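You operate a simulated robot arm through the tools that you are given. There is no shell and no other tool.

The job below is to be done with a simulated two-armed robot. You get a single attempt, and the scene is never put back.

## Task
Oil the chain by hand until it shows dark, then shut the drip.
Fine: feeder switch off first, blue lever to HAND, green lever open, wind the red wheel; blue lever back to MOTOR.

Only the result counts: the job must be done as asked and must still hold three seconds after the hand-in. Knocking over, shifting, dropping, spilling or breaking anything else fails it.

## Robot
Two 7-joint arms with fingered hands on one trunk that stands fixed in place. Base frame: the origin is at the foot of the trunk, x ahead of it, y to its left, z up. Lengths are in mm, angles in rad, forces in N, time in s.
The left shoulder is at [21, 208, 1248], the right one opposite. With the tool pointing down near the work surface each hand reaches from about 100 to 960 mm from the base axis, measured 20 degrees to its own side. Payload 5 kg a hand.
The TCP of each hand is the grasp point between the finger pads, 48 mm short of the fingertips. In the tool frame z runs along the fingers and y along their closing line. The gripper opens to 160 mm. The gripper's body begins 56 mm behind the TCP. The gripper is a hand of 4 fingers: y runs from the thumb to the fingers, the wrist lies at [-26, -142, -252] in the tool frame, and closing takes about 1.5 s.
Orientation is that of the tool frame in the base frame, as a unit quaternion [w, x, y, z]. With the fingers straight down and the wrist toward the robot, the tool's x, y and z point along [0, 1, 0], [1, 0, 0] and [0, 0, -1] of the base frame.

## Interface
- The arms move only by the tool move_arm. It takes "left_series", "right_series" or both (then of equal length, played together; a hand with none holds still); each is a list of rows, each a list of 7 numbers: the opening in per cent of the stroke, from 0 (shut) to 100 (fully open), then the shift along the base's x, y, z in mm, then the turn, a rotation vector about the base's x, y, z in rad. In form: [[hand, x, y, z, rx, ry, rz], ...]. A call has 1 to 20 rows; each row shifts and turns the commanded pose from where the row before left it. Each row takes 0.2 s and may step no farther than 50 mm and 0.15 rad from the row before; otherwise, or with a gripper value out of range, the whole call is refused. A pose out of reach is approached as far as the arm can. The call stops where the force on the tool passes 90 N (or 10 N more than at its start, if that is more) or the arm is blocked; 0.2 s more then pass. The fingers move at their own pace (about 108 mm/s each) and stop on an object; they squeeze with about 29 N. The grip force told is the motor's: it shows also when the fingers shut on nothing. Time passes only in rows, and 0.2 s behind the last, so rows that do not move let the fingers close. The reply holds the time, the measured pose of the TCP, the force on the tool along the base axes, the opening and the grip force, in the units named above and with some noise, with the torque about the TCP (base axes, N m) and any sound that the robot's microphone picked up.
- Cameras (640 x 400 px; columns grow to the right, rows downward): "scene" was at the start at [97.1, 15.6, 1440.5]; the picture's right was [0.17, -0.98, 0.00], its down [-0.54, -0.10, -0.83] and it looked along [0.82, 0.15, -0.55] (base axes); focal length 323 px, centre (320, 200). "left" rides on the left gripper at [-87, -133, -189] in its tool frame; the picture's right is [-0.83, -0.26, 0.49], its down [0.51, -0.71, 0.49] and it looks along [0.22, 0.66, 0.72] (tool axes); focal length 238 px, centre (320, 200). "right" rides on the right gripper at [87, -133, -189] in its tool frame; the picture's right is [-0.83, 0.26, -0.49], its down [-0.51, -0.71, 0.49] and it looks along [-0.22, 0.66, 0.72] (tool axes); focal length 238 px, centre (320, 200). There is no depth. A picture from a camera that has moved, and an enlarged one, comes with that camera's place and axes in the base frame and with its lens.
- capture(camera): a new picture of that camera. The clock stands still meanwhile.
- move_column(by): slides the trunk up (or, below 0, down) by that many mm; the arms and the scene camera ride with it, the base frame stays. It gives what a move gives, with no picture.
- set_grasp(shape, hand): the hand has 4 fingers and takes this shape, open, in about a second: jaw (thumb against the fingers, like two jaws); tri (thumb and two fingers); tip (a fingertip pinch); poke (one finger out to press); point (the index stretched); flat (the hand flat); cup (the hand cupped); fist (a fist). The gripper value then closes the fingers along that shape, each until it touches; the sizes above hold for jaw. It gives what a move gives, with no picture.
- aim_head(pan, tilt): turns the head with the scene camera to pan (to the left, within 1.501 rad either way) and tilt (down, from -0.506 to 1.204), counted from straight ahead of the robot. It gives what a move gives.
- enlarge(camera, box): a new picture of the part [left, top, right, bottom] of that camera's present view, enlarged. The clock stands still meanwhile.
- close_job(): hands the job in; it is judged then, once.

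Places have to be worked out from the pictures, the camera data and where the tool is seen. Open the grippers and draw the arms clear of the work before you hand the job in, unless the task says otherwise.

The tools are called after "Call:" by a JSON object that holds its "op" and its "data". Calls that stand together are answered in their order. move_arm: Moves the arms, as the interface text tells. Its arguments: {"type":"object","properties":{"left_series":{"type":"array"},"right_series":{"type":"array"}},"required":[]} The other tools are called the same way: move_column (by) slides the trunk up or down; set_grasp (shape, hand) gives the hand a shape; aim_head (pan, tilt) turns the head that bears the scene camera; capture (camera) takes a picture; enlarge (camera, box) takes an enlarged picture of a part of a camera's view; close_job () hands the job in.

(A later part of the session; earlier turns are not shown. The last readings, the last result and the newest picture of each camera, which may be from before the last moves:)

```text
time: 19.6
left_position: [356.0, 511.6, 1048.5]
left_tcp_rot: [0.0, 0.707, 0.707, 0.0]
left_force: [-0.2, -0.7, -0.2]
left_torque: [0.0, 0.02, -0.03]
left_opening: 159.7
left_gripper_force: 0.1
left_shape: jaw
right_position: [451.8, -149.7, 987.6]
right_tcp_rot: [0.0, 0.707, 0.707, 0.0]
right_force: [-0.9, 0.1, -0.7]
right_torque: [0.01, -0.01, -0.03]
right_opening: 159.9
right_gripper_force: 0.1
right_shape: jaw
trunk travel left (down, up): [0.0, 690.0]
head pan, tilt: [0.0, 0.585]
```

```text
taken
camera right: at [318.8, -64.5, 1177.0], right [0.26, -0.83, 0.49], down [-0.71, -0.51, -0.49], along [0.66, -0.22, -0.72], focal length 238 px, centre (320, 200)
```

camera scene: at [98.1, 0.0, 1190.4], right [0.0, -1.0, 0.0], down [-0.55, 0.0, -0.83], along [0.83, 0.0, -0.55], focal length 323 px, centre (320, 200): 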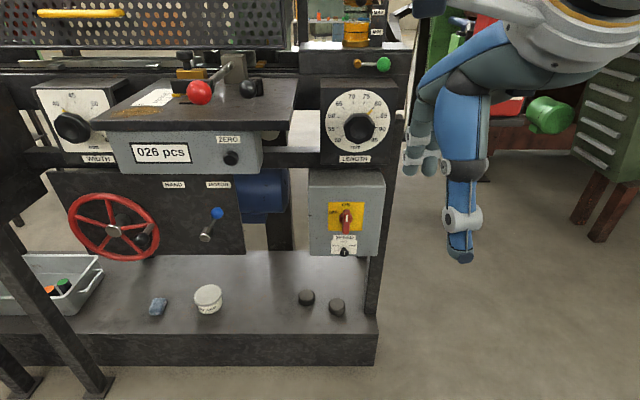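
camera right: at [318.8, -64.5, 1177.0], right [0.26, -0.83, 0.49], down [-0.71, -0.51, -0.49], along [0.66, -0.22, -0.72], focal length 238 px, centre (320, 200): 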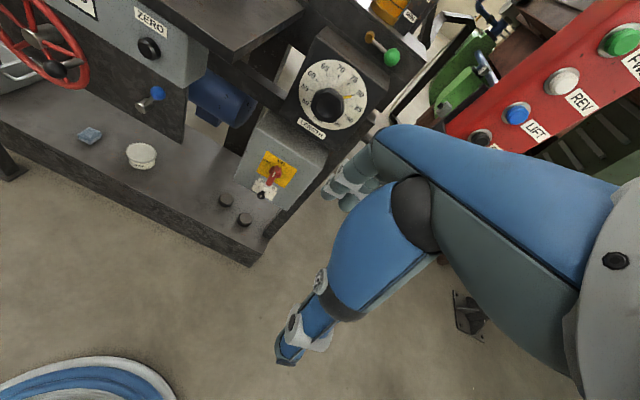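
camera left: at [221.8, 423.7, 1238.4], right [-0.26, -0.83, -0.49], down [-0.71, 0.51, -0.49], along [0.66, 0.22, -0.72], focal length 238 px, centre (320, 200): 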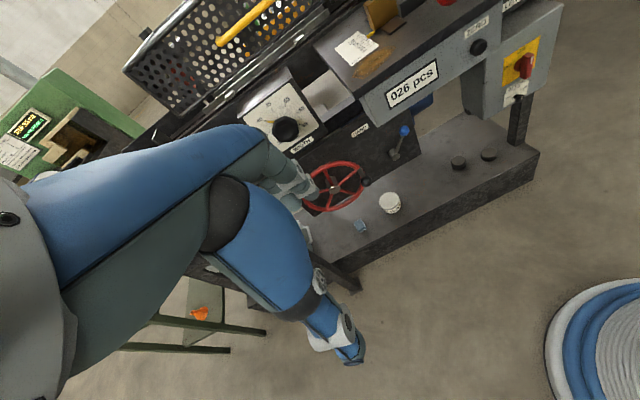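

Row 14 was a hair over the turn limit; I even the steps out at 0.0864.

Call:
{"op": "move_arm", "data": {"right_series": [[100, 0, 0, -18, -0.0864, -0.0864, 0.0864], [100, 0, 0, -18, -0.0864, -0.0864, 0.0864], [100, 0, 0, -18, -0.0864, -0.0864, 0.0864], [100, 0, 0, -18, -0.0864, -0.0864, 0.0864], [100, 0, 0, -18, -0.0864, -0.0864, 0.0864], [100, 0, 0, -18, -0.0864, -0.0864, 0.0864], [100, 0, 0, -18, -0.0864, -0.0864, 0.0864], [100, 0, 0, -18, -0.0864, -0.0864, 0.0864], [100, 0, 0, -18, -0.0864, -0.0864, 0.0864], [100, 0, 0, -18, -0.0864, -0.0864, 0.0864], [100, 0, 0, -18, -0.0864, -0.0864, 0.0864], [80, 0, 0, -18, -0.0864, -0.0864, 0.0864], [60, 0, 0, -18, -0.0864, -0.0864, 0.0864], [50, 0, 0, -18, -0.0863, -0.0863, 0.0863], [50, 0, 0, 0, 0, 0, 0]]}}

Call:
{"op": "capture", "data": {"camera": "scene"}}

Call:
{"op": "capture", "data": {"camera": "right"}}

```text
time: 22.8
left_position: [355.2, 510.6, 1050.3]
left_tcp_rot: [0.0, 0.707, 0.708, 0.0]
left_force: [-0.5, -0.7, -1.7]
left_torque: [-0.01, 0.01, -0.01]
left_opening: 159.8
left_gripper_force: 0.1
left_shape: jaw
right_position: [582.7, -70.5, 780.6]
right_tcp_rot: [0.707, 0.0, 0.707, 0.001]
right_force: [0.9, -0.6, 1.2]
right_torque: [-0.01, 0.0, 0.03]
right_opening: 80.7
right_gripper_force: 0.0
right_shape: jaw
right hand out of reach, approached as far as the arm can: row 3, 4, 5, 6, 7, 8, 9, 10
trunk travel left (down, up): [0.0, 690.0]
head pan, tilt: [0.0, 0.585]
```

```text
taken
camera scene: at [98.0, 0.1, 1190.5], right [0.0, -1.0, 0.0], down [-0.55, 0.0, -0.83], along [0.83, 0.0, -0.55], focal length 323 px, centre (320, 200)
```

scene: 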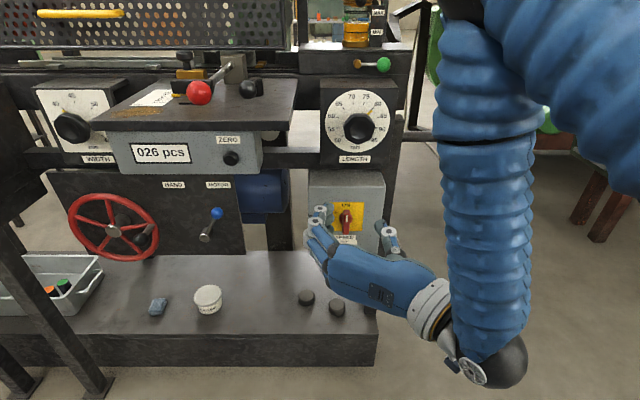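

```text
taken
camera right: at [394.6, -204.2, 694.4], right [-0.49, 0.26, 0.83], down [0.49, -0.71, 0.51], along [0.72, 0.66, 0.22], focal length 238 px, centre (320, 200)
```

right: 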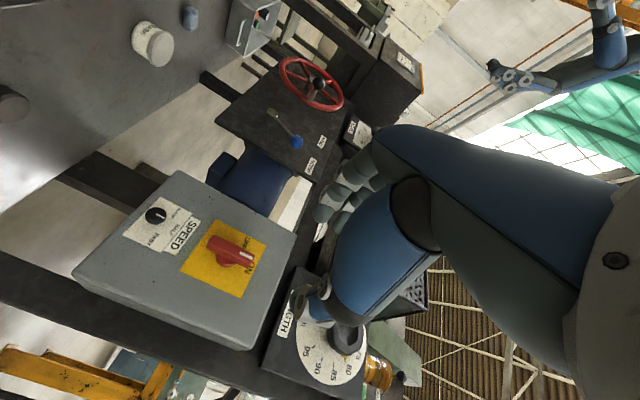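

The hand ended at (583, -70, 781) with fingers forward; the wrist view confirms the bar is upright with its white mark toward ON, centred near (722, -70, 702). I bring the hand level with the bar and partly forward.

Call:
{"op": "move_arm", "data": {"right_series": [[50, 0, 1, -26, 0, 0, 0], [50, 0, 1, -26, 0, 0, 0], [45, 0, 1, -26, 0, 0, 0], [45, 25, 0, 0, 0, 0, 0], [45, 25, 0, 0, 0, 0, 0], [45, 15, 0, 0, 0, 0, 0], [45, 0, 0, 0, 0, 0, 0]]}}

Call:
{"op": "capture", "data": {"camera": "right"}}

Call:
{"op": "enlarge", "data": {"camera": "scene", "box": [290, 160, 430, 270]}}

```text
time: 24.4
left_position: [354.3, 511.3, 1049.8]
left_tcp_rot: [0.0, 0.708, 0.706, 0.0]
left_force: [0.1, -0.1, -0.2]
left_torque: [-0.04, 0.04, -0.01]
left_opening: 159.7
left_gripper_force: 0.0
left_shape: jaw
right_position: [648.6, -68.1, 703.6]
right_tcp_rot: [0.707, 0.0, 0.707, 0.0]
right_force: [0.3, -0.3, -0.2]
right_torque: [0.01, -0.01, 0.02]
right_opening: 72.3
right_gripper_force: 0.1
right_shape: jaw
trunk travel left (down, up): [0.0, 690.0]
head pan, tilt: [0.0, 0.585]
```

```text
taken
camera right: at [459.6, -201.5, 616.4], right [-0.49, 0.26, 0.83], down [0.49, -0.71, 0.51], along [0.72, 0.66, 0.22], focal length 238 px, centre (320, 200)
```

right: 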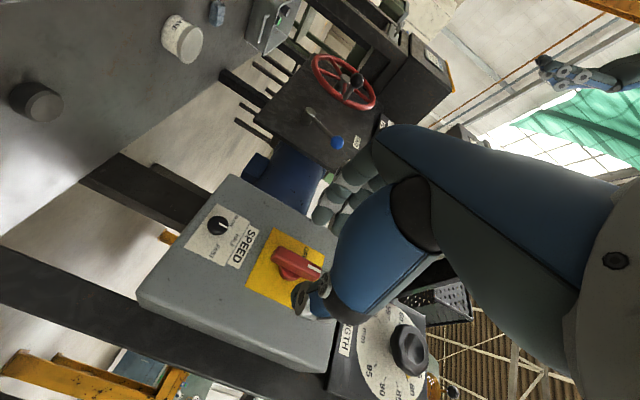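

```text
3.64 times, centred on (360, 215) of scene
camera zoom: at [98.1, 0.1, 1190.5], right [0.0, -1.0, 0.0], down [-0.55, 0.0, -0.83], along [0.83, 0.0, -0.55], focal length 1173 px, centre (174, 146)
```

zoom: 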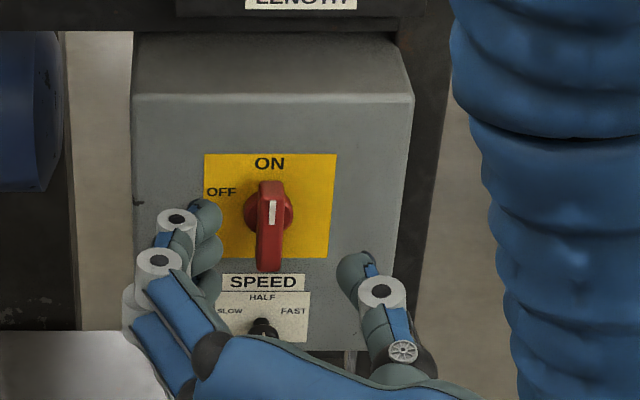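

The bar stands right between thumb and fingers, at y about -65. I move 51 mm forward so the tips flank the bar short of the plate, then close.

Call:
{"op": "move_arm", "data": {"right_series": [[45, 17, 1, 0, 0, 0, 0], [45, 17, 1, 0, 0, 0, 0], [45, 16, 1, 0, 0, 0, 0], [45, 0, 0, 0, 0, 0, 0], [0, 0, 0, 0, 0, 0, 0], [0, 0, 0, 0, 0, 0, 0], [0, 0, 0, 0, 0, 0, 0], [0, 0, 0, 0, 0, 0, 0], [0, 0, 0, 0, 0, 0, 0]]}}

Call:
{"op": "enlarge", "data": {"camera": "scene", "box": [290, 160, 430, 270]}}

```text
time: 26.4
left_position: [355.2, 511.2, 1049.9]
left_tcp_rot: [0.001, 0.707, 0.708, 0.0]
left_force: [0.0, 0.0, -0.4]
left_torque: [0.05, 0.01, -0.02]
left_opening: 159.7
left_gripper_force: 0.1
left_shape: jaw
right_position: [698.9, -65.4, 703.2]
right_tcp_rot: [0.707, 0.0, 0.707, -0.001]
right_force: [4.4, -2.6, -0.5]
right_torque: [-0.02, 0.02, -0.02]
right_opening: 12.5
right_gripper_force: 29.4
right_shape: jaw
trunk travel left (down, up): [0.0, 690.0]
head pan, tilt: [0.0, 0.585]
```

```text
3.64 times, centred on (360, 215) of scene
camera zoom: at [98.5, 0.0, 1190.4], right [0.0, -1.0, 0.0], down [-0.55, 0.0, -0.83], along [0.83, 0.0, -0.55], focal length 1173 px, centre (174, 146)
```

zoom: 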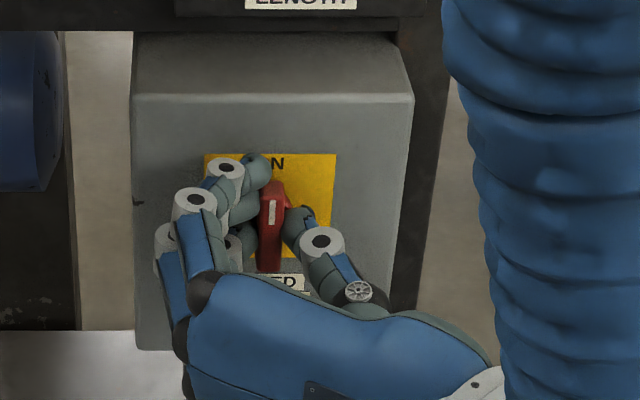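

The bar is held (12.5 mm, 29 N). I turn it counter-clockwise as seen from the front, toward OFF, by about 60 degrees.

Call:
{"op": "move_arm", "data": {"right_series": [[0, 0, 0, 0, -0.12, 0, 0], [0, 0, 0, 0, -0.15, 0, 0], [0, 0, 0, 0, -0.15, 0, 0], [0, 0, 0, 0, -0.15, 0, 0], [0, 0, 0, 0, -0.15, 0, 0], [0, 0, 0, 0, -0.15, 0, 0], [0, 0, 0, 0, -0.15, 0, 0], [0, 0, 0, 0, 0, 0, 0]]}}

Call:
{"op": "enlarge", "data": {"camera": "scene", "box": [290, 160, 430, 270]}}

```text
time: 28.2
left_position: [356.4, 511.2, 1048.9]
left_tcp_rot: [-0.001, 0.707, 0.707, 0.0]
left_force: [0.2, 0.0, -0.5]
left_torque: [-0.02, -0.04, 0.02]
left_opening: 160.0
left_gripper_force: 0.0
left_shape: jaw
right_position: [699.0, -62.3, 702.8]
right_tcp_rot: [0.617, -0.347, 0.617, -0.344]
right_force: [4.7, 8.2, -3.5]
right_torque: [0.09, 0.2, 0.36]
right_opening: 12.1
right_gripper_force: 28.5
right_shape: jaw
trunk travel left (down, up): [0.0, 690.0]
head pan, tilt: [0.0, 0.585]
```

```text
3.64 times, centred on (360, 215) of scene
camera zoom: at [98.6, 0.7, 1190.4], right [0.0, -1.0, 0.0], down [-0.55, 0.0, -0.83], along [0.83, 0.0, -0.55], focal length 1173 px, centre (174, 146)
```

zoom: 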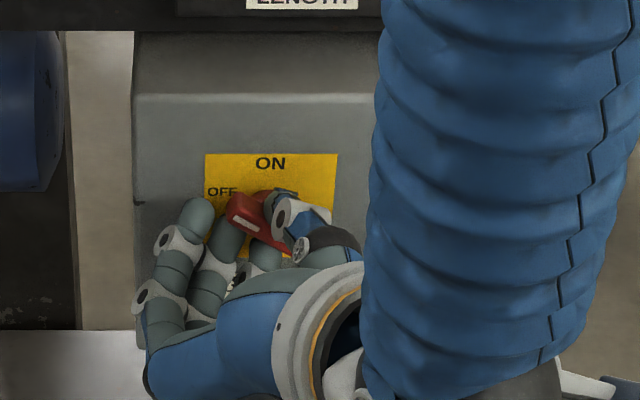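

The white mark now points at OFF with little torque left. I push a little farther (0.24 rad) to make sure it is fully against its stop or detent.

Call:
{"op": "move_arm", "data": {"right_series": [[0, 0, 0, 0, -0.12, 0, 0], [0, 0, 0, 0, -0.12, 0, 0], [0, 0, 0, 0, 0, 0, 0]]}}

Call:
{"op": "enlarge", "data": {"camera": "scene", "box": [310, 185, 390, 245]}}

```text
time: 29.0
left_position: [356.1, 512.0, 1049.0]
left_tcp_rot: [0.0, 0.707, 0.707, 0.0]
left_force: [0.1, 0.2, 0.6]
left_torque: [0.01, 0.0, 0.01]
left_opening: 159.8
left_gripper_force: 0.0
left_shape: jaw
right_position: [698.9, -63.4, 702.4]
right_tcp_rot: [0.57, -0.418, 0.571, -0.417]
right_force: [3.6, 14.5, -6.9]
right_torque: [0.03, 0.38, 0.56]
right_opening: 12.4
right_gripper_force: 29.1
right_shape: jaw
trunk travel left (down, up): [0.0, 690.0]
head pan, tilt: [0.0, 0.585]
```

```text
6.67 times, centred on (350, 215) of scene
camera zoom: at [98.7, 0.9, 1190.4], right [0.0, -1.0, 0.0], down [-0.55, 0.0, -0.83], along [0.83, 0.0, -0.55], focal length 2151 px, centre (120, 100)
```

zoom: 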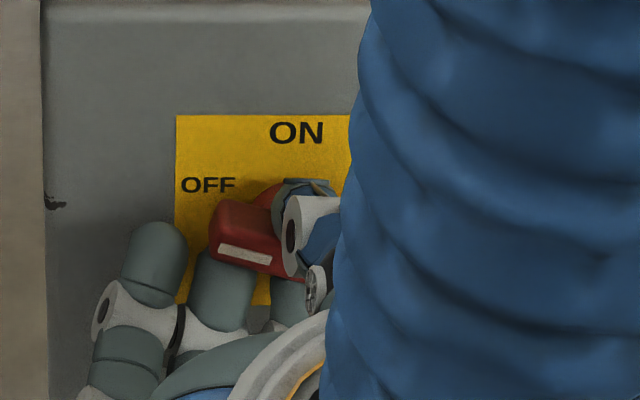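

The bar still followed, but side force is growing (14.5 N). I ease the hand and test whether the bar stays by opening, then look.

Call:
{"op": "move_arm", "data": {"right_series": [[20, 0, 0, 0, 0, 0, 0], [35, 0, 0, 0, 0, 0, 0], [40, 0, 0, 0, 0, 0, 0], [40, -25, 0, 0, 0, 0, 0], [40, -30, 0, 0, 0, 0, 0], [40, -30, -15, 0, 0, 0, 0], [40, -30, -30, 0, 0, 0, 0], [40, -20, -40, 0, 0, 0, 0]]}}

Call:
{"op": "capture", "data": {"camera": "scene"}}

Call:
{"op": "enlarge", "data": {"camera": "scene", "box": [300, 170, 400, 270]}}

Call:
{"op": "capture", "data": {"camera": "right"}}

```text
time: 30.8
left_position: [354.3, 510.2, 1049.7]
left_tcp_rot: [0.0, 0.707, 0.707, 0.0]
left_force: [0.4, 0.5, 0.2]
left_torque: [0.0, -0.01, 0.02]
left_opening: 159.8
left_gripper_force: 0.0
left_shape: jaw
right_position: [563.1, -148.3, 703.7]
right_tcp_rot: [0.572, -0.417, 0.571, -0.415]
right_force: [0.8, 0.6, -0.3]
right_torque: [0.03, 0.02, 0.01]
right_opening: 63.8
right_gripper_force: 0.1
right_shape: jaw
trunk travel left (down, up): [0.0, 690.0]
head pan, tilt: [0.0, 0.585]
```

```text
taken
camera scene: at [98.1, -0.2, 1190.5], right [0.0, -1.0, 0.0], down [-0.55, 0.0, -0.83], along [0.83, 0.0, -0.55], focal length 323 px, centre (320, 200)
```

scene: 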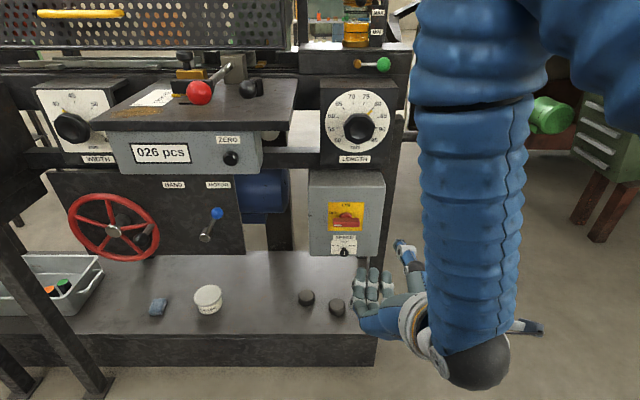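

```text
4.00 times, centred on (350, 220) of scene
camera zoom: at [98.1, -0.2, 1190.5], right [0.0, -1.0, 0.0], down [-0.55, 0.0, -0.83], along [0.83, 0.0, -0.55], focal length 1290 px, centre (200, 120)
```

zoom: 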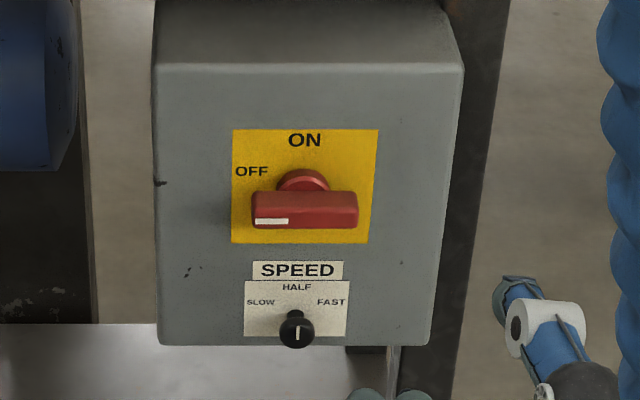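

```text
taken
camera right: at [373.9, -274.1, 802.7], right [-0.49, 0.87, 0.01], down [0.49, 0.26, 0.83], along [0.72, 0.41, -0.56], focal length 238 px, centre (320, 200)
```

right: 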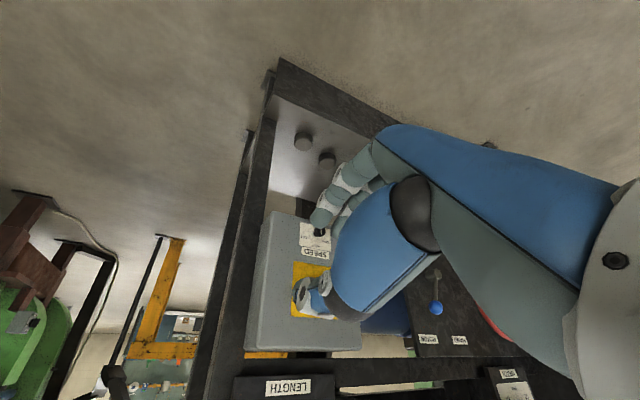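

The switch bar has snapped level with its mark at OFF, and the SPEED knob is untouched. Next the blue lever: I use the right hand too, since its wrist stays clear of the wheel; I roll it back upright and carry it left below the counter box.

Call:
{"op": "move_arm", "data": {"right_series": [[40, 6, 15, 0, 0.14, 0, 0], [40, 6, 15, 0, 0.14, 0, 0], [40, 6, 15, 0, 0.14, 0, 0], [40, 6, 15, 0, 0.14, 0, 0], [40, 6, 20, 0, 0.14, 0, 0], [40, 6, 20, 0, 0.14, 0, 0], [40, 6, 25, 0, 0.14, 0, 0], [40, 6, 25, 0, 0.14, 0, 0], [40, 6, 25, 0, 0.14, 0, 0], [40, 0, 40, 0, 0, 0, 0], [40, 0, 40, 0, 0, 0, 0], [40, 0, 40, 0, 0, 0, 0], [40, 0, 40, 0, 0, 0, 0], [40, 0, 40, 0, 0, 0, 0], [40, 0, 38, 0, 0, 0, 0], [40, 0, 0, 0, 0, 0, 0]]}}

Call:
{"op": "capture", "data": {"camera": "scene"}}

Call:
{"op": "capture", "data": {"camera": "right"}}

```text
time: 34.2
left_position: [356.2, 511.0, 1049.4]
left_tcp_rot: [0.001, 0.707, 0.707, 0.0]
left_force: [0.4, 1.1, -0.7]
left_torque: [-0.01, -0.01, 0.01]
left_opening: 159.8
left_gripper_force: 0.1
left_shape: jaw
right_position: [617.9, 263.6, 702.7]
right_tcp_rot: [0.707, -0.001, 0.707, 0.001]
right_force: [0.5, -0.1, -0.3]
right_torque: [0.02, -0.02, 0.05]
right_opening: 63.6
right_gripper_force: 0.0
right_shape: jaw
trunk travel left (down, up): [0.0, 690.0]
head pan, tilt: [0.0, 0.585]
```

```text
taken
camera scene: at [98.2, 0.2, 1190.5], right [0.0, -1.0, 0.0], down [-0.55, 0.0, -0.83], along [0.83, 0.0, -0.55], focal length 323 px, centre (320, 200)
```

scene: 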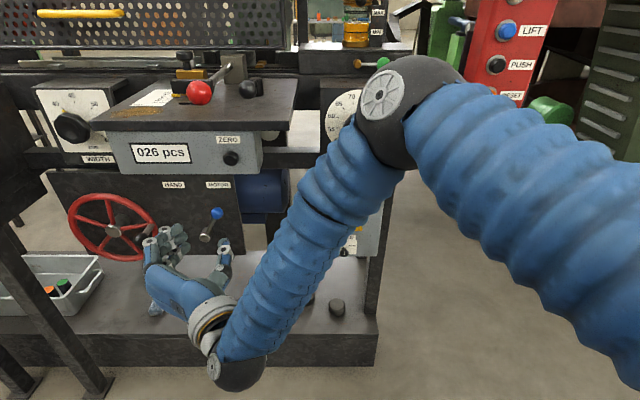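

```text
taken
camera right: at [428.6, 129.1, 616.4], right [-0.49, 0.26, 0.83], down [0.49, -0.71, 0.51], along [0.72, 0.66, 0.22], focal length 238 px, centre (320, 200)
```

right: 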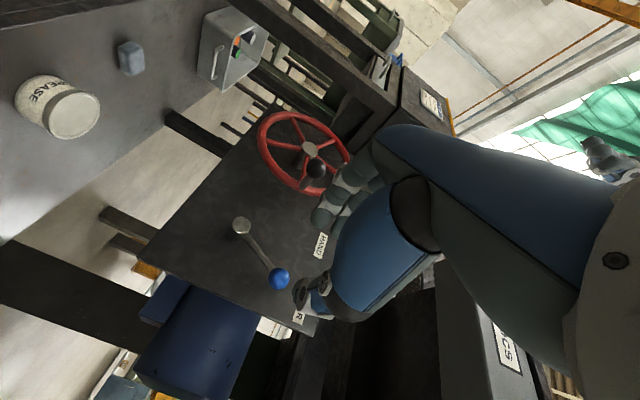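

The wrist view puts the blue knob at (771, 265, 703), matching my estimate. I roll the hand 31 degrees so it lines up with the slanting lever, then move in to straddle the knob.

Call:
{"op": "move_arm", "data": {"right_series": [[40, 0, 0, 0, 0.137, 0, 0], [40, 0, 0, 0, 0.137, 0, 0], [40, 0, 0, 0, 0.137, 0, 0], [40, 0, 0, 0, 0.137, 0, 0], [40, 30, 0, 0, 0, 0, 0], [40, 30, 0, 0, 0, 0, 0], [40, 30, 0, 0, 0, 0, 0], [40, 0, 0, 0, 0, 0, 0]]}}

Call:
{"op": "capture", "data": {"camera": "right"}}

Call:
{"op": "enlarge", "data": {"camera": "scene", "box": [140, 170, 280, 270]}}

```text
time: 36.0
left_position: [356.2, 511.5, 1049.6]
left_tcp_rot: [0.0, 0.708, 0.707, 0.0]
left_force: [0.6, -0.4, 0.3]
left_torque: [-0.01, 0.01, -0.01]
left_opening: 160.2
left_gripper_force: 0.1
left_shape: jaw
right_position: [706.4, 265.3, 703.2]
right_tcp_rot: [0.68, 0.191, 0.681, 0.192]
right_force: [0.1, -0.2, -0.1]
right_torque: [0.0, -0.02, 0.0]
right_opening: 63.8
right_gripper_force: 0.1
right_shape: jaw
trunk travel left (down, up): [0.0, 690.0]
head pan, tilt: [0.0, 0.585]
```

```text
taken
camera right: at [518.1, 195.4, 559.4], right [-0.49, -0.21, 0.85], down [0.49, -0.87, 0.06], along [0.72, 0.45, 0.53], focal length 238 px, centre (320, 200)
```

right: 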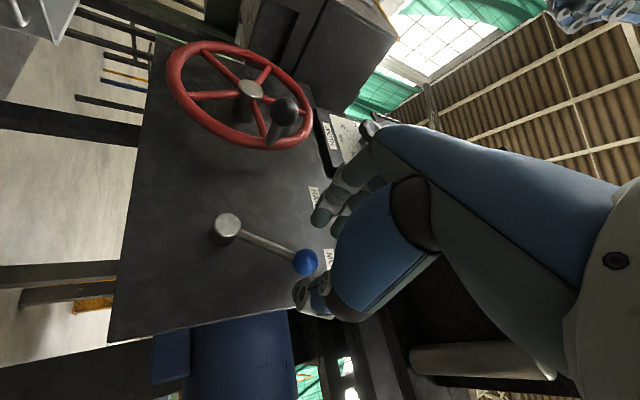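

```text
4.00 times, centred on (210, 220) of scene
camera zoom: at [98.2, 0.2, 1190.5], right [0.0, -1.0, 0.0], down [-0.55, 0.0, -0.83], along [0.83, 0.0, -0.55], focal length 1290 px, centre (760, 120)
```

zoom: 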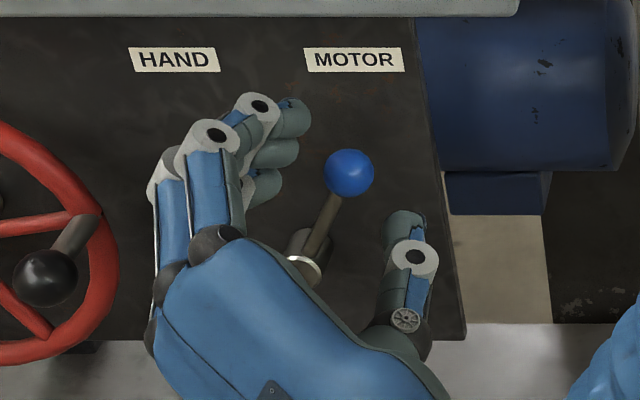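

The knob lies between fingers and thumb, as planned. I go 44 mm deeper and close on the ball.

Call:
{"op": "move_arm", "data": {"right_series": [[40, 15, 0, 0, 0, 0, 0], [40, 15, 0, 0, 0, 0, 0], [40, 14, 0, 0, 0, 0, 0], [0, 0, 0, 0, 0, 0, 0], [0, 0, 0, 0, 0, 0, 0], [0, 0, 0, 0, 0, 0, 0], [0, 0, 0, 0, 0, 0, 0]]}}

Call:
{"op": "enlarge", "data": {"camera": "scene", "box": [140, 170, 280, 270]}}

```text
time: 37.6
left_position: [356.3, 511.6, 1050.5]
left_tcp_rot: [-0.001, 0.707, 0.707, -0.001]
left_force: [-0.8, 0.1, 0.0]
left_torque: [-0.02, 0.03, -0.01]
left_opening: 159.7
left_gripper_force: 0.1
left_shape: jaw
right_position: [752.7, 263.2, 703.3]
right_tcp_rot: [0.68, 0.192, 0.681, 0.191]
right_force: [7.2, -0.7, -2.6]
right_torque: [-0.02, 0.04, 0.06]
right_opening: 12.7
right_gripper_force: 28.7
right_shape: jaw
trunk travel left (down, up): [0.0, 690.0]
head pan, tilt: [0.0, 0.585]
```

```text
4.00 times, centred on (210, 220) of scene
camera zoom: at [98.7, 0.2, 1190.4], right [0.0, -1.0, 0.0], down [-0.55, 0.0, -0.83], along [0.83, 0.0, -0.55], focal length 1290 px, centre (760, 120)
```

zoom: 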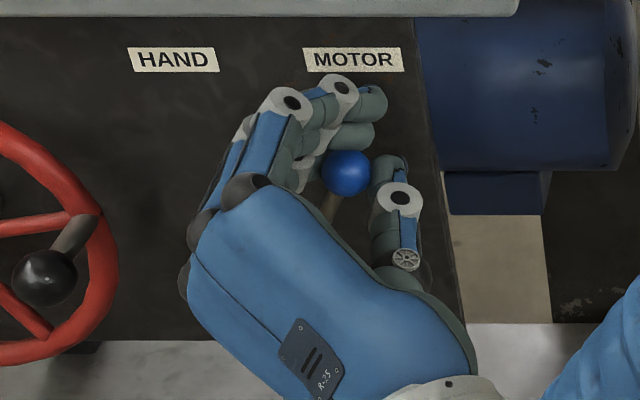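

The ball is held. I swing it along its arc about the hub (axis y 312, z 624), turning the hand with it, over to the mirror position at HAND.

Call:
{"op": "move_arm", "data": {"right_series": [[0, 0, 11.1, 5.8, -0.1366, 0, 0], [0, 0, 11.9, 4.2, -0.1366, 0, 0], [0, 0, 12.3, 2.5, -0.1366, 0, 0], [0, 0, 12.5, 0.9, -0.1366, 0, 0], [0, 0, 12.5, -0.9, -0.1366, 0, 0], [0, 0, 12.3, -2.5, -0.1366, 0, 0], [0, 0, 11.9, -4.2, -0.1366, 0, 0], [0, 0, 11.1, -5.8, -0.1366, 0, 0], [0, 0, 0, 0, 0, 0, 0]]}}

Call:
{"op": "enlarge", "data": {"camera": "scene", "box": [140, 170, 280, 270]}}

Call:
{"op": "capture", "data": {"camera": "right"}}

```text
time: 39.6
left_position: [355.5, 511.2, 1050.3]
left_tcp_rot: [0.0, 0.707, 0.707, 0.001]
left_force: [0.7, 0.1, -0.9]
left_torque: [0.01, -0.01, 0.0]
left_opening: 159.8
left_gripper_force: 0.1
left_shape: jaw
right_position: [753.0, 358.3, 705.5]
right_tcp_rot: [0.683, -0.19, 0.68, -0.187]
right_force: [11.0, 5.6, 22.6]
right_torque: [0.44, -0.3, 0.7]
right_opening: 11.9
right_gripper_force: 28.8
right_shape: jaw
trunk travel left (down, up): [0.0, 690.0]
head pan, tilt: [0.0, 0.585]
```

```text
4.00 times, centred on (210, 220) of scene
camera zoom: at [97.4, -0.1, 1190.7], right [0.0, -1.0, 0.0], down [-0.55, 0.0, -0.83], along [0.83, 0.0, -0.55], focal length 1290 px, centre (760, 120)
```

zoom: 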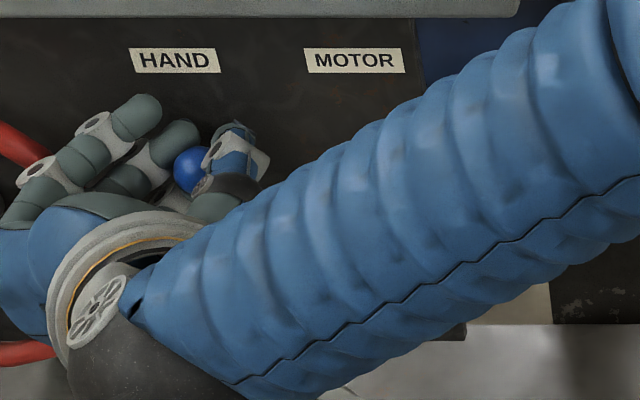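

```text
taken
camera right: at [564.3, 197.3, 699.0], right [-0.49, 0.65, 0.58], down [0.49, -0.35, 0.8], along [0.72, 0.68, -0.15], focal length 238 px, centre (320, 200)
```

right: 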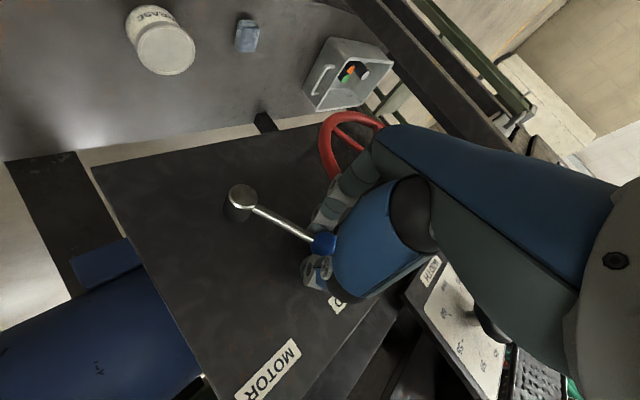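

The ball is now at about (771, 364, 706), the mirror of its start. I open just enough to free it, back straight out, and look whether it holds at HAND.

Call:
{"op": "move_arm", "data": {"right_series": [[12, 0, 0, 0, 0, 0, 0], [20, 0, 0, 0, 0, 0, 0], [24, 0, 0, 0, 0, 0, 0], [24, 0, 0, 0, 0, 0, 0], [24, -20, 0, 0, 0, 0, 0], [24, -30, 0, 0, 0, 0, 0], [24, -30, 0, 0, 0, 0, 0], [24, -30, -20, 0, 0, 0, 0], [24, 0, -40, 0, 0, 0, 0], [24, 0, -40, 0, 0, 0, 0], [24, 0, 0, 0, 0, 0, 0]]}}

Call:
{"op": "capture", "data": {"camera": "scene"}}

Call:
{"op": "enlarge", "data": {"camera": "scene", "box": [140, 170, 280, 270]}}

Call:
{"op": "capture", "data": {"camera": "right"}}

```text
time: 42.0
left_position: [355.7, 511.2, 1049.5]
left_tcp_rot: [0.0, 0.708, 0.707, 0.0]
left_force: [-0.1, 1.0, 0.9]
left_torque: [0.0, -0.03, 0.03]
left_opening: 159.6
left_gripper_force: 0.0
left_shape: jaw
right_position: [641.0, 258.9, 703.7]
right_tcp_rot: [0.681, -0.191, 0.681, -0.191]
right_force: [-0.3, -0.1, -0.7]
right_torque: [-0.02, 0.03, -0.04]
right_opening: 38.3
right_gripper_force: 0.0
right_shape: jaw
trunk travel left (down, up): [0.0, 690.0]
head pan, tilt: [0.0, 0.585]
```

```text
taken
camera scene: at [98.2, 0.3, 1190.4], right [0.0, -1.0, 0.0], down [-0.55, 0.0, -0.83], along [0.83, 0.0, -0.55], focal length 323 px, centre (320, 200)
```

scene: 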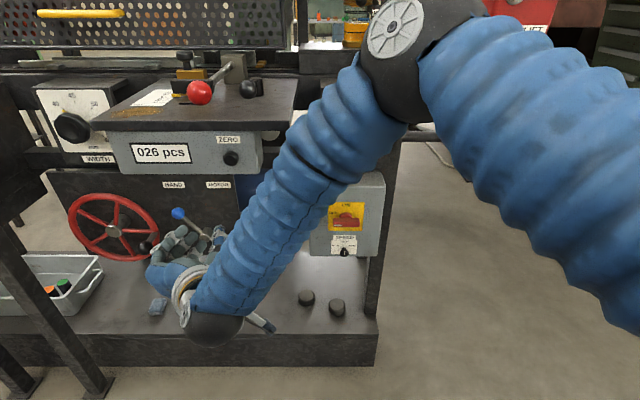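

```text
4.00 times, centred on (210, 220) of scene
camera zoom: at [98.2, 0.3, 1190.4], right [0.0, -1.0, 0.0], down [-0.55, 0.0, -0.83], along [0.83, 0.0, -0.55], focal length 1290 px, centre (760, 120)
```

zoom: 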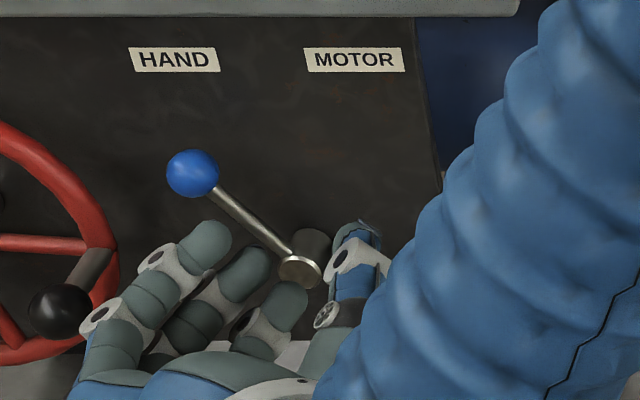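

```text
taken
camera right: at [452.1, 99.1, 698.1], right [-0.49, 0.65, 0.58], down [0.49, -0.34, 0.8], along [0.72, 0.67, -0.15], focal length 238 px, centre (320, 200)
```

right: 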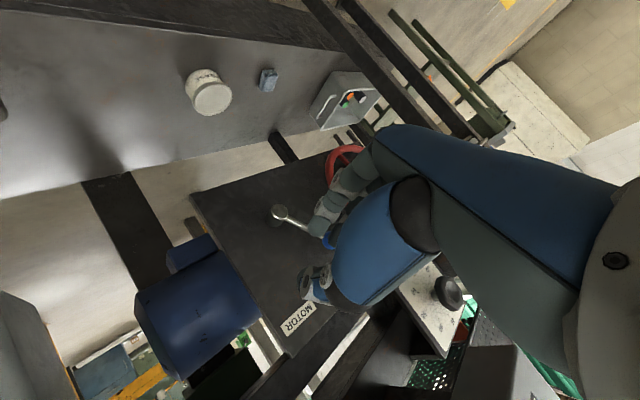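

The blue lever now stands at HAND and stays there by itself. For the green lever the clearance below its ball to the LENGTH box is only about 20 mm, so I back the right hand off to free space and look at the single-finger shape.

Call:
{"op": "move_arm", "data": {"right_series": [[24, -10, -45, 0, 0, 0, 0], [24, 0, -45, 0, 0, 0, 0], [24, 0, -45, 0, 0, 0, 0], [24, 0, -45, 0, 0, 0, 0], [24, 0, -45, 10, 0.1, 0, 0], [24, 0, -40, 20, 0.1, 0, 0], [24, 0, -40, 30, 0.1, 0, 0], [24, 0, -30, 40, 0.1, 0, 0], [24, 0, 0, 45, 0.12, 0, 0], [24, 0, 0, 45, 0, 0, 0]]}}

Call:
{"op": "set_grasp", "data": {"hand": "right", "shape": "poke"}}

Call:
{"op": "capture", "data": {"camera": "scene"}}

Call:
{"op": "capture", "data": {"camera": "right"}}

```text
time: 44.2
left_position: [354.6, 511.8, 1049.9]
left_tcp_rot: [0.001, 0.707, 0.707, 0.001]
left_force: [-0.2, 1.2, 0.4]
left_torque: [0.0, -0.09, 0.02]
left_opening: 159.9
left_gripper_force: 0.2
left_shape: jaw
right_position: [631.3, -75.7, 893.9]
right_tcp_rot: [0.706, -0.009, 0.708, -0.008]
right_force: [-0.9, -0.1, -0.6]
right_torque: [0.01, -0.07, -0.04]
right_opening: 38.1
right_gripper_force: 0.0
right_shape: jaw
trunk travel left (down, up): [0.0, 690.0]
head pan, tilt: [0.0, 0.585]
```

```text
time: 45.1
left_position: [356.2, 510.9, 1049.3]
left_tcp_rot: [0.0, 0.707, 0.707, 0.0]
left_force: [-1.2, 1.2, 1.2]
left_torque: [-0.02, 0.01, -0.01]
left_opening: 159.8
left_gripper_force: 0.0
left_shape: jaw
right_position: [631.3, -74.0, 894.0]
right_tcp_rot: [0.707, -0.009, 0.708, -0.01]
right_force: [0.3, 0.5, 0.8]
right_torque: [0.0, -0.03, -0.02]
right_opening: 0.3
right_gripper_force: 0.1
right_shape: poke
trunk travel left (down, up): [0.0, 690.0]
head pan, tilt: [0.0, 0.585]
```

```text
taken
camera scene: at [98.2, 0.1, 1190.5], right [0.0, -1.0, 0.0], down [-0.55, 0.0, -0.83], along [0.83, 0.0, -0.55], focal length 323 px, centre (320, 200)
```

scene: 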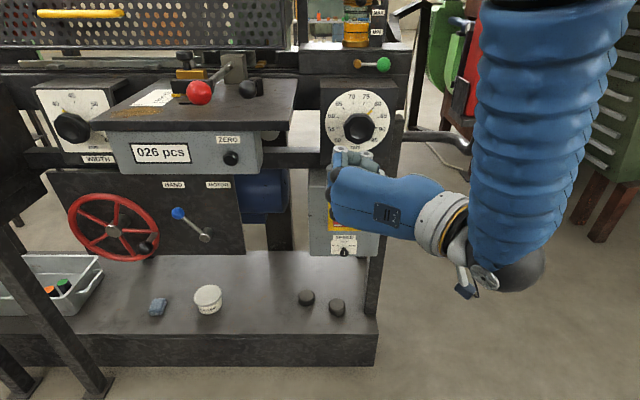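

```text
taken
camera right: at [443.1, -211.1, 810.0], right [-0.49, 0.28, 0.83], down [0.49, -0.7, 0.52], along [0.72, 0.66, 0.2], focal length 238 px, centre (320, 200)
```

right: 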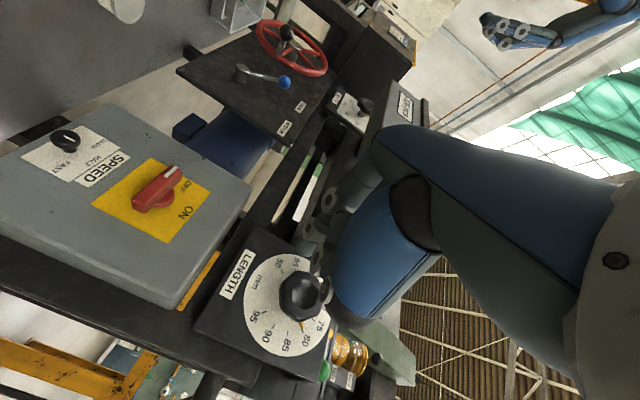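

I enlarge the hand to see how the poke finger stands.

Call:
{"op": "enlarge", "data": {"camera": "scene", "box": [300, 120, 480, 240]}}

Call:
{"op": "enlarge", "data": {"camera": "right", "box": [260, 110, 460, 330]}}

```text
3.33 times, centred on (390, 180) of scene
camera zoom: at [98.2, 0.1, 1190.5], right [0.0, -1.0, 0.0], down [-0.55, 0.0, -0.83], along [0.83, 0.0, -0.55], focal length 1076 px, centre (87, 267)
```

zoom: 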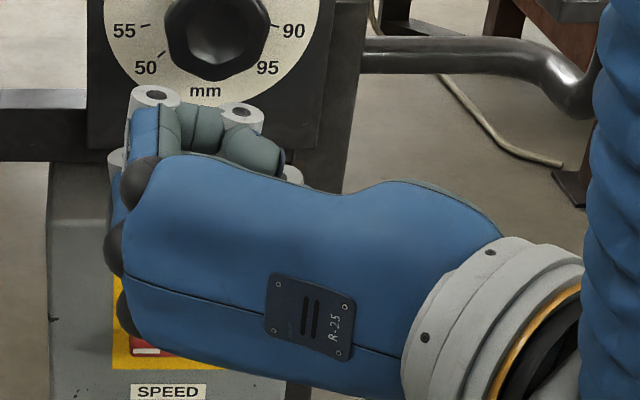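

```text
1.82 times, centred on (360, 220) of right
camera zoom: at [443.1, -211.1, 810.0], right [-0.49, 0.28, 0.83], down [0.49, -0.7, 0.52], along [0.72, 0.66, 0.2], focal length 433 px, centre (247, 164)
```

zoom: 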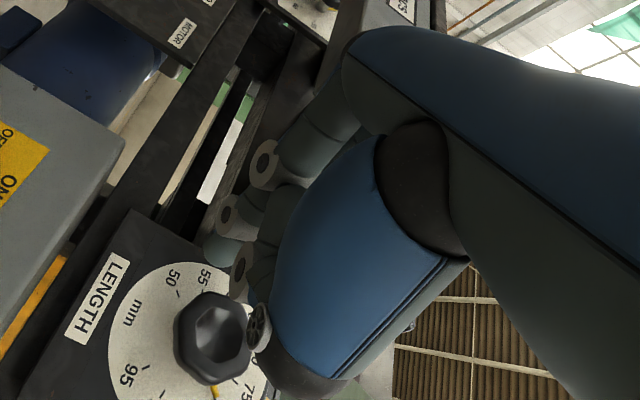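

In poke all digits look bent; I try the point shape instead, with the index stretched.

Call:
{"op": "set_grasp", "data": {"hand": "right", "shape": "point"}}

Call:
{"op": "enlarge", "data": {"camera": "scene", "box": [300, 120, 480, 240]}}

Call:
{"op": "enlarge", "data": {"camera": "right", "box": [260, 110, 460, 330]}}

```text
time: 46.0
left_position: [356.5, 511.0, 1050.1]
left_tcp_rot: [0.0, 0.707, 0.707, 0.0]
left_force: [0.1, -0.9, 0.3]
left_torque: [-0.02, 0.0, 0.0]
left_opening: 159.9
left_gripper_force: 0.0
left_shape: jaw
right_position: [632.0, -73.5, 893.9]
right_tcp_rot: [0.707, -0.009, 0.707, -0.009]
right_force: [0.5, -0.6, 0.1]
right_torque: [0.02, -0.01, -0.01]
right_opening: 0.1
right_gripper_force: 0.2
right_shape: point
trunk travel left (down, up): [0.0, 690.0]
head pan, tilt: [0.0, 0.585]
```

```text
3.33 times, centred on (390, 180) of scene
camera zoom: at [98.1, 0.1, 1190.5], right [0.0, -1.0, 0.0], down [-0.55, 0.0, -0.83], along [0.83, 0.0, -0.55], focal length 1076 px, centre (87, 267)
```

zoom: 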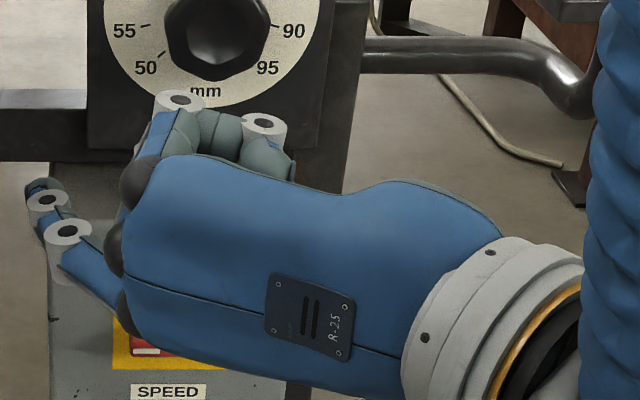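

```text
1.82 times, centred on (360, 220) of right
camera zoom: at [443.1, -211.1, 810.0], right [-0.49, 0.28, 0.83], down [0.49, -0.7, 0.52], along [0.72, 0.66, 0.2], focal length 433 px, centre (247, 164)
```

zoom: 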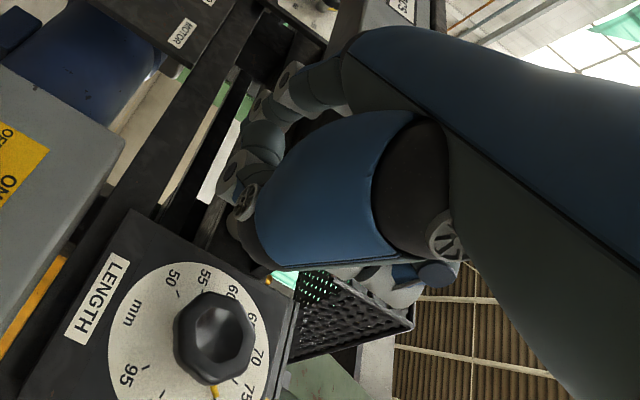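

In point the index stands out straight at the bottom of the hand, about 100 mm to the left and 45 mm ahead of the TCP, which suits lifting the green lever's rod. I yaw the hand 35 degrees right so the index points forward, stay clear of the LENGTH knob, and raise it to lever height.

Call:
{"op": "move_arm", "data": {"right_series": [[100, -4, -16, 0, 0, 0, -0.122], [100, -4, -16, 0, 0, 0, -0.122], [100, -4, -16, 0, 0, 0, -0.122], [100, -4, -16, 0, 0, 0, -0.122], [100, -4, -16, 0, 0, 0, -0.122], [100, 0, 0, 36, 0, 0, 0], [100, 0, 0, 36, 0, 0, 0], [100, 0, 0, 36, 0, 0, 0], [100, 0, 0, 36, 0, 0, 0], [100, 0, 0, 36, 0, 0, 0], [100, 0, 0, 0, 0, 0, 0]]}}

Call:
{"op": "capture", "data": {"camera": "scene"}}

Call:
{"op": "capture", "data": {"camera": "right"}}

Call:
{"op": "enlarge", "data": {"camera": "scene", "box": [290, 20, 470, 140]}}

```text
time: 48.4
left_position: [354.3, 511.7, 1049.4]
left_tcp_rot: [0.001, 0.708, 0.707, 0.0]
left_force: [0.1, 0.8, -0.6]
left_torque: [-0.06, -0.01, -0.02]
left_opening: 159.9
left_gripper_force: 0.2
left_shape: jaw
right_position: [610.8, -153.9, 1074.0]
right_tcp_rot: [0.672, 0.203, 0.677, -0.22]
right_force: [0.0, 1.1, -0.4]
right_torque: [-0.01, 0.0, -0.04]
right_opening: 0.2
right_gripper_force: 0.0
right_shape: point
trunk travel left (down, up): [0.0, 690.0]
head pan, tilt: [0.0, 0.585]
```

```text
taken
camera scene: at [98.2, 1.0, 1190.4], right [0.0, -1.0, 0.0], down [-0.55, 0.0, -0.83], along [0.83, 0.0, -0.55], focal length 323 px, centre (320, 200)
```

scene: 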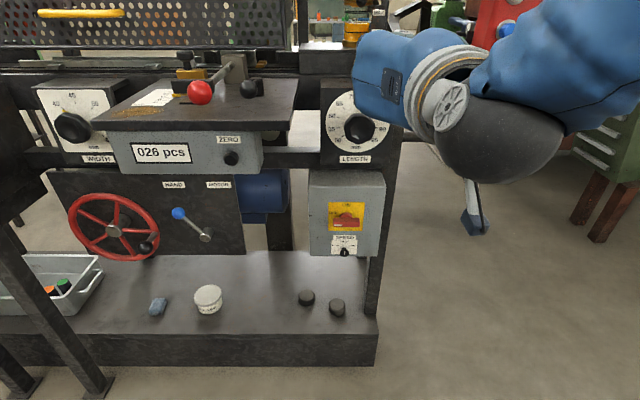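

```text
taken
camera right: at [379.0, -157.8, 990.1], right [-0.24, 0.51, 0.83], down [0.0, -0.85, 0.52], along [0.97, 0.13, 0.2], focal length 238 px, centre (320, 200)
```

right: 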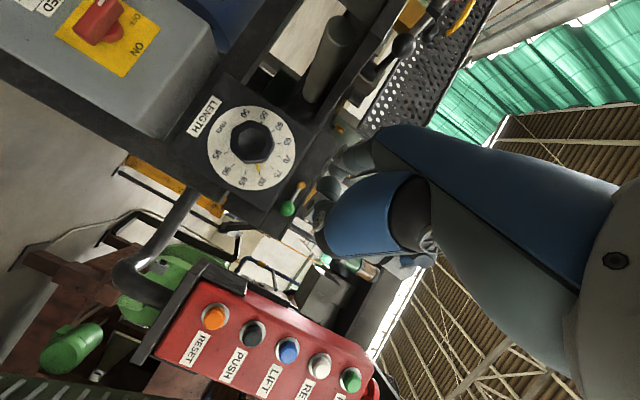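

```text
3.33 times, centred on (380, 80) of scene
camera zoom: at [98.2, 1.0, 1190.4], right [0.0, -1.0, 0.0], down [-0.55, 0.0, -0.83], along [0.83, 0.0, -0.55], focal length 1076 px, centre (120, 600)
```

zoom: 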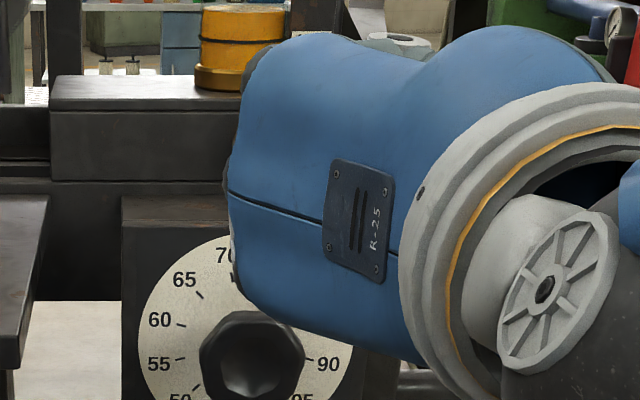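

The scene camera is level with the hand and blocked, so I raise the trunk 300 mm and then bring the hand back down, to watch from above.

Call:
{"op": "move_column", "data": {"by": 300}}

Call:
{"op": "move_arm", "data": {"right_series": [[100, 0, 0, -40, 0, 0, 0], [100, 0, 0, -40, 0, 0, 0], [100, 0, 0, -40, 0, 0, 0], [100, 0, 0, -40, 0, 0, 0], [100, 0, 0, -40, 0, 0, 0], [100, 0, 0, -30, 0, 0, 0], [100, 0, 0, 0, 0, 0, 0]]}}

Call:
{"op": "aim_head", "data": {"pan": -0.1, "tilt": 0.585}}

Call:
{"op": "capture", "data": {"camera": "scene"}}

Call:
{"op": "capture", "data": {"camera": "right"}}

```text
time: 51.4
left_position: [354.7, 511.2, 1349.1]
left_tcp_rot: [0.0, 0.708, 0.707, 0.001]
left_force: [-0.2, -0.5, -0.5]
left_torque: [-0.01, 0.02, -0.03]
left_opening: 159.5
left_gripper_force: 0.1
left_shape: jaw
right_position: [611.7, -154.2, 1373.1]
right_tcp_rot: [0.671, 0.203, 0.678, -0.221]
right_force: [0.3, 0.8, -0.6]
right_torque: [-0.02, -0.01, 0.03]
right_opening: 0.2
right_gripper_force: 0.1
right_shape: point
trunk travel left (down, up): [-300.0, 390.0]
head pan, tilt: [0.0, 0.585]
```

```text
time: 53.0
left_position: [354.2, 510.4, 1349.4]
left_tcp_rot: [0.001, 0.707, 0.707, 0.0]
left_force: [-0.6, -0.5, 0.3]
left_torque: [0.02, -0.05, 0.01]
left_opening: 159.6
left_gripper_force: 0.0
left_shape: jaw
right_position: [609.6, -156.4, 1143.2]
right_tcp_rot: [0.672, 0.204, 0.677, -0.22]
right_force: [-0.5, 0.5, 0.5]
right_torque: [0.0, 0.01, 0.05]
right_opening: 0.0
right_gripper_force: 0.0
right_shape: point
trunk travel left (down, up): [-300.0, 390.0]
head pan, tilt: [0.0, 0.585]
```

```text
time: 53.7
left_position: [355.0, 511.4, 1348.6]
left_tcp_rot: [0.0, 0.707, 0.707, 0.0]
left_force: [0.7, 0.6, 0.4]
left_torque: [0.02, 0.01, 0.03]
left_opening: 159.8
left_gripper_force: 0.0
left_shape: jaw
right_position: [610.8, -154.7, 1143.5]
right_tcp_rot: [0.671, 0.203, 0.678, -0.222]
right_force: [0.7, 0.3, -0.2]
right_torque: [0.02, -0.03, -0.02]
right_opening: 0.0
right_gripper_force: 0.1
right_shape: point
trunk travel left (down, up): [-300.0, 390.0]
head pan, tilt: [-0.099, 0.585]
```

```text
taken
camera scene: at [98.0, -8.5, 1490.5], right [-0.1, -1.0, 0.0], down [-0.55, 0.05, -0.83], along [0.83, -0.08, -0.55], focal length 323 px, centre (320, 200)
```

scene: 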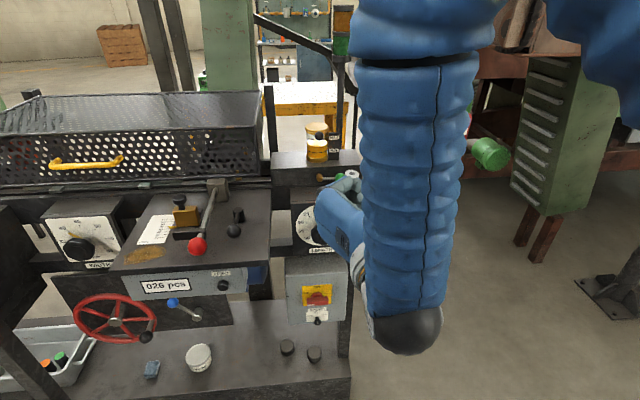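

```text
taken
camera right: at [379.4, -159.0, 1059.7], right [-0.24, 0.51, 0.83], down [0.0, -0.85, 0.52], along [0.97, 0.13, 0.2], focal length 238 px, centre (320, 200)
```

right: 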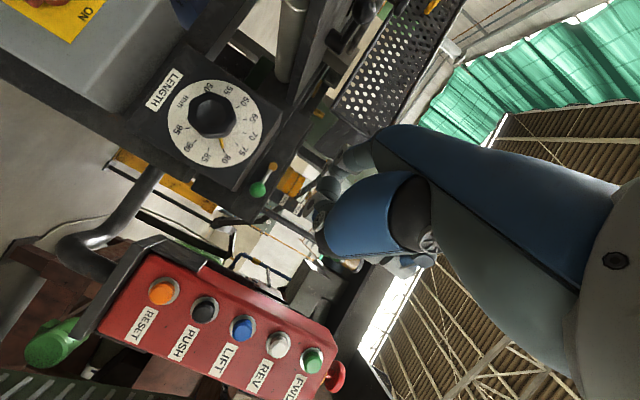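

I enlarge the area around the index tip and the green lever.

Call:
{"op": "enlarge", "data": {"camera": "scene", "box": [270, 110, 430, 270]}}

Call:
{"op": "enlarge", "data": {"camera": "right", "box": [220, 110, 420, 260]}}

```text
2.50 times, centred on (350, 190) of scene
camera zoom: at [98.0, -8.5, 1490.5], right [-0.1, -1.0, 0.0], down [-0.55, 0.05, -0.83], along [0.83, -0.08, -0.55], focal length 807 px, centre (245, 225)
```

zoom: 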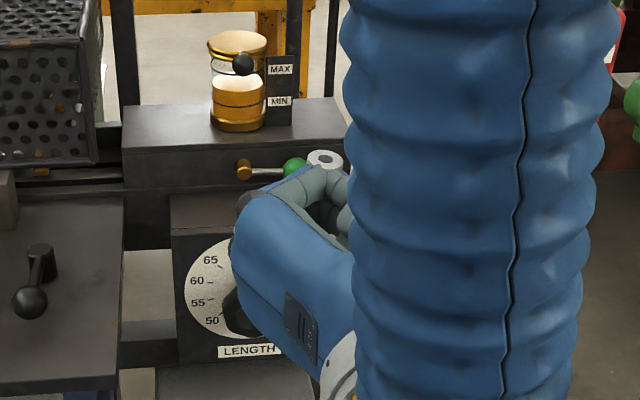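

```text
2.67 times, centred on (320, 185) of right
camera zoom: at [379.4, -159.0, 1059.7], right [-0.24, 0.51, 0.83], down [0.0, -0.85, 0.52], along [0.97, 0.13, 0.2], focal length 636 px, centre (320, 240)
```

zoom: 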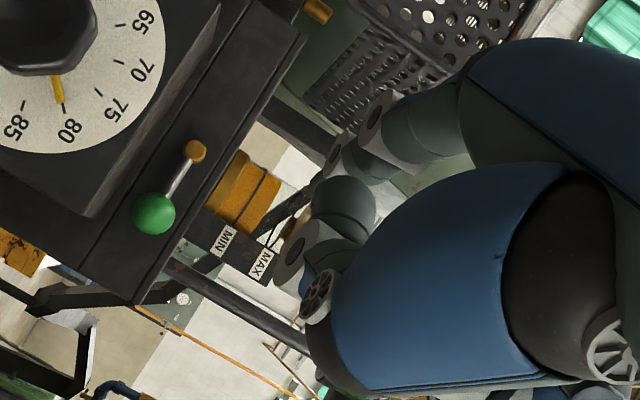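

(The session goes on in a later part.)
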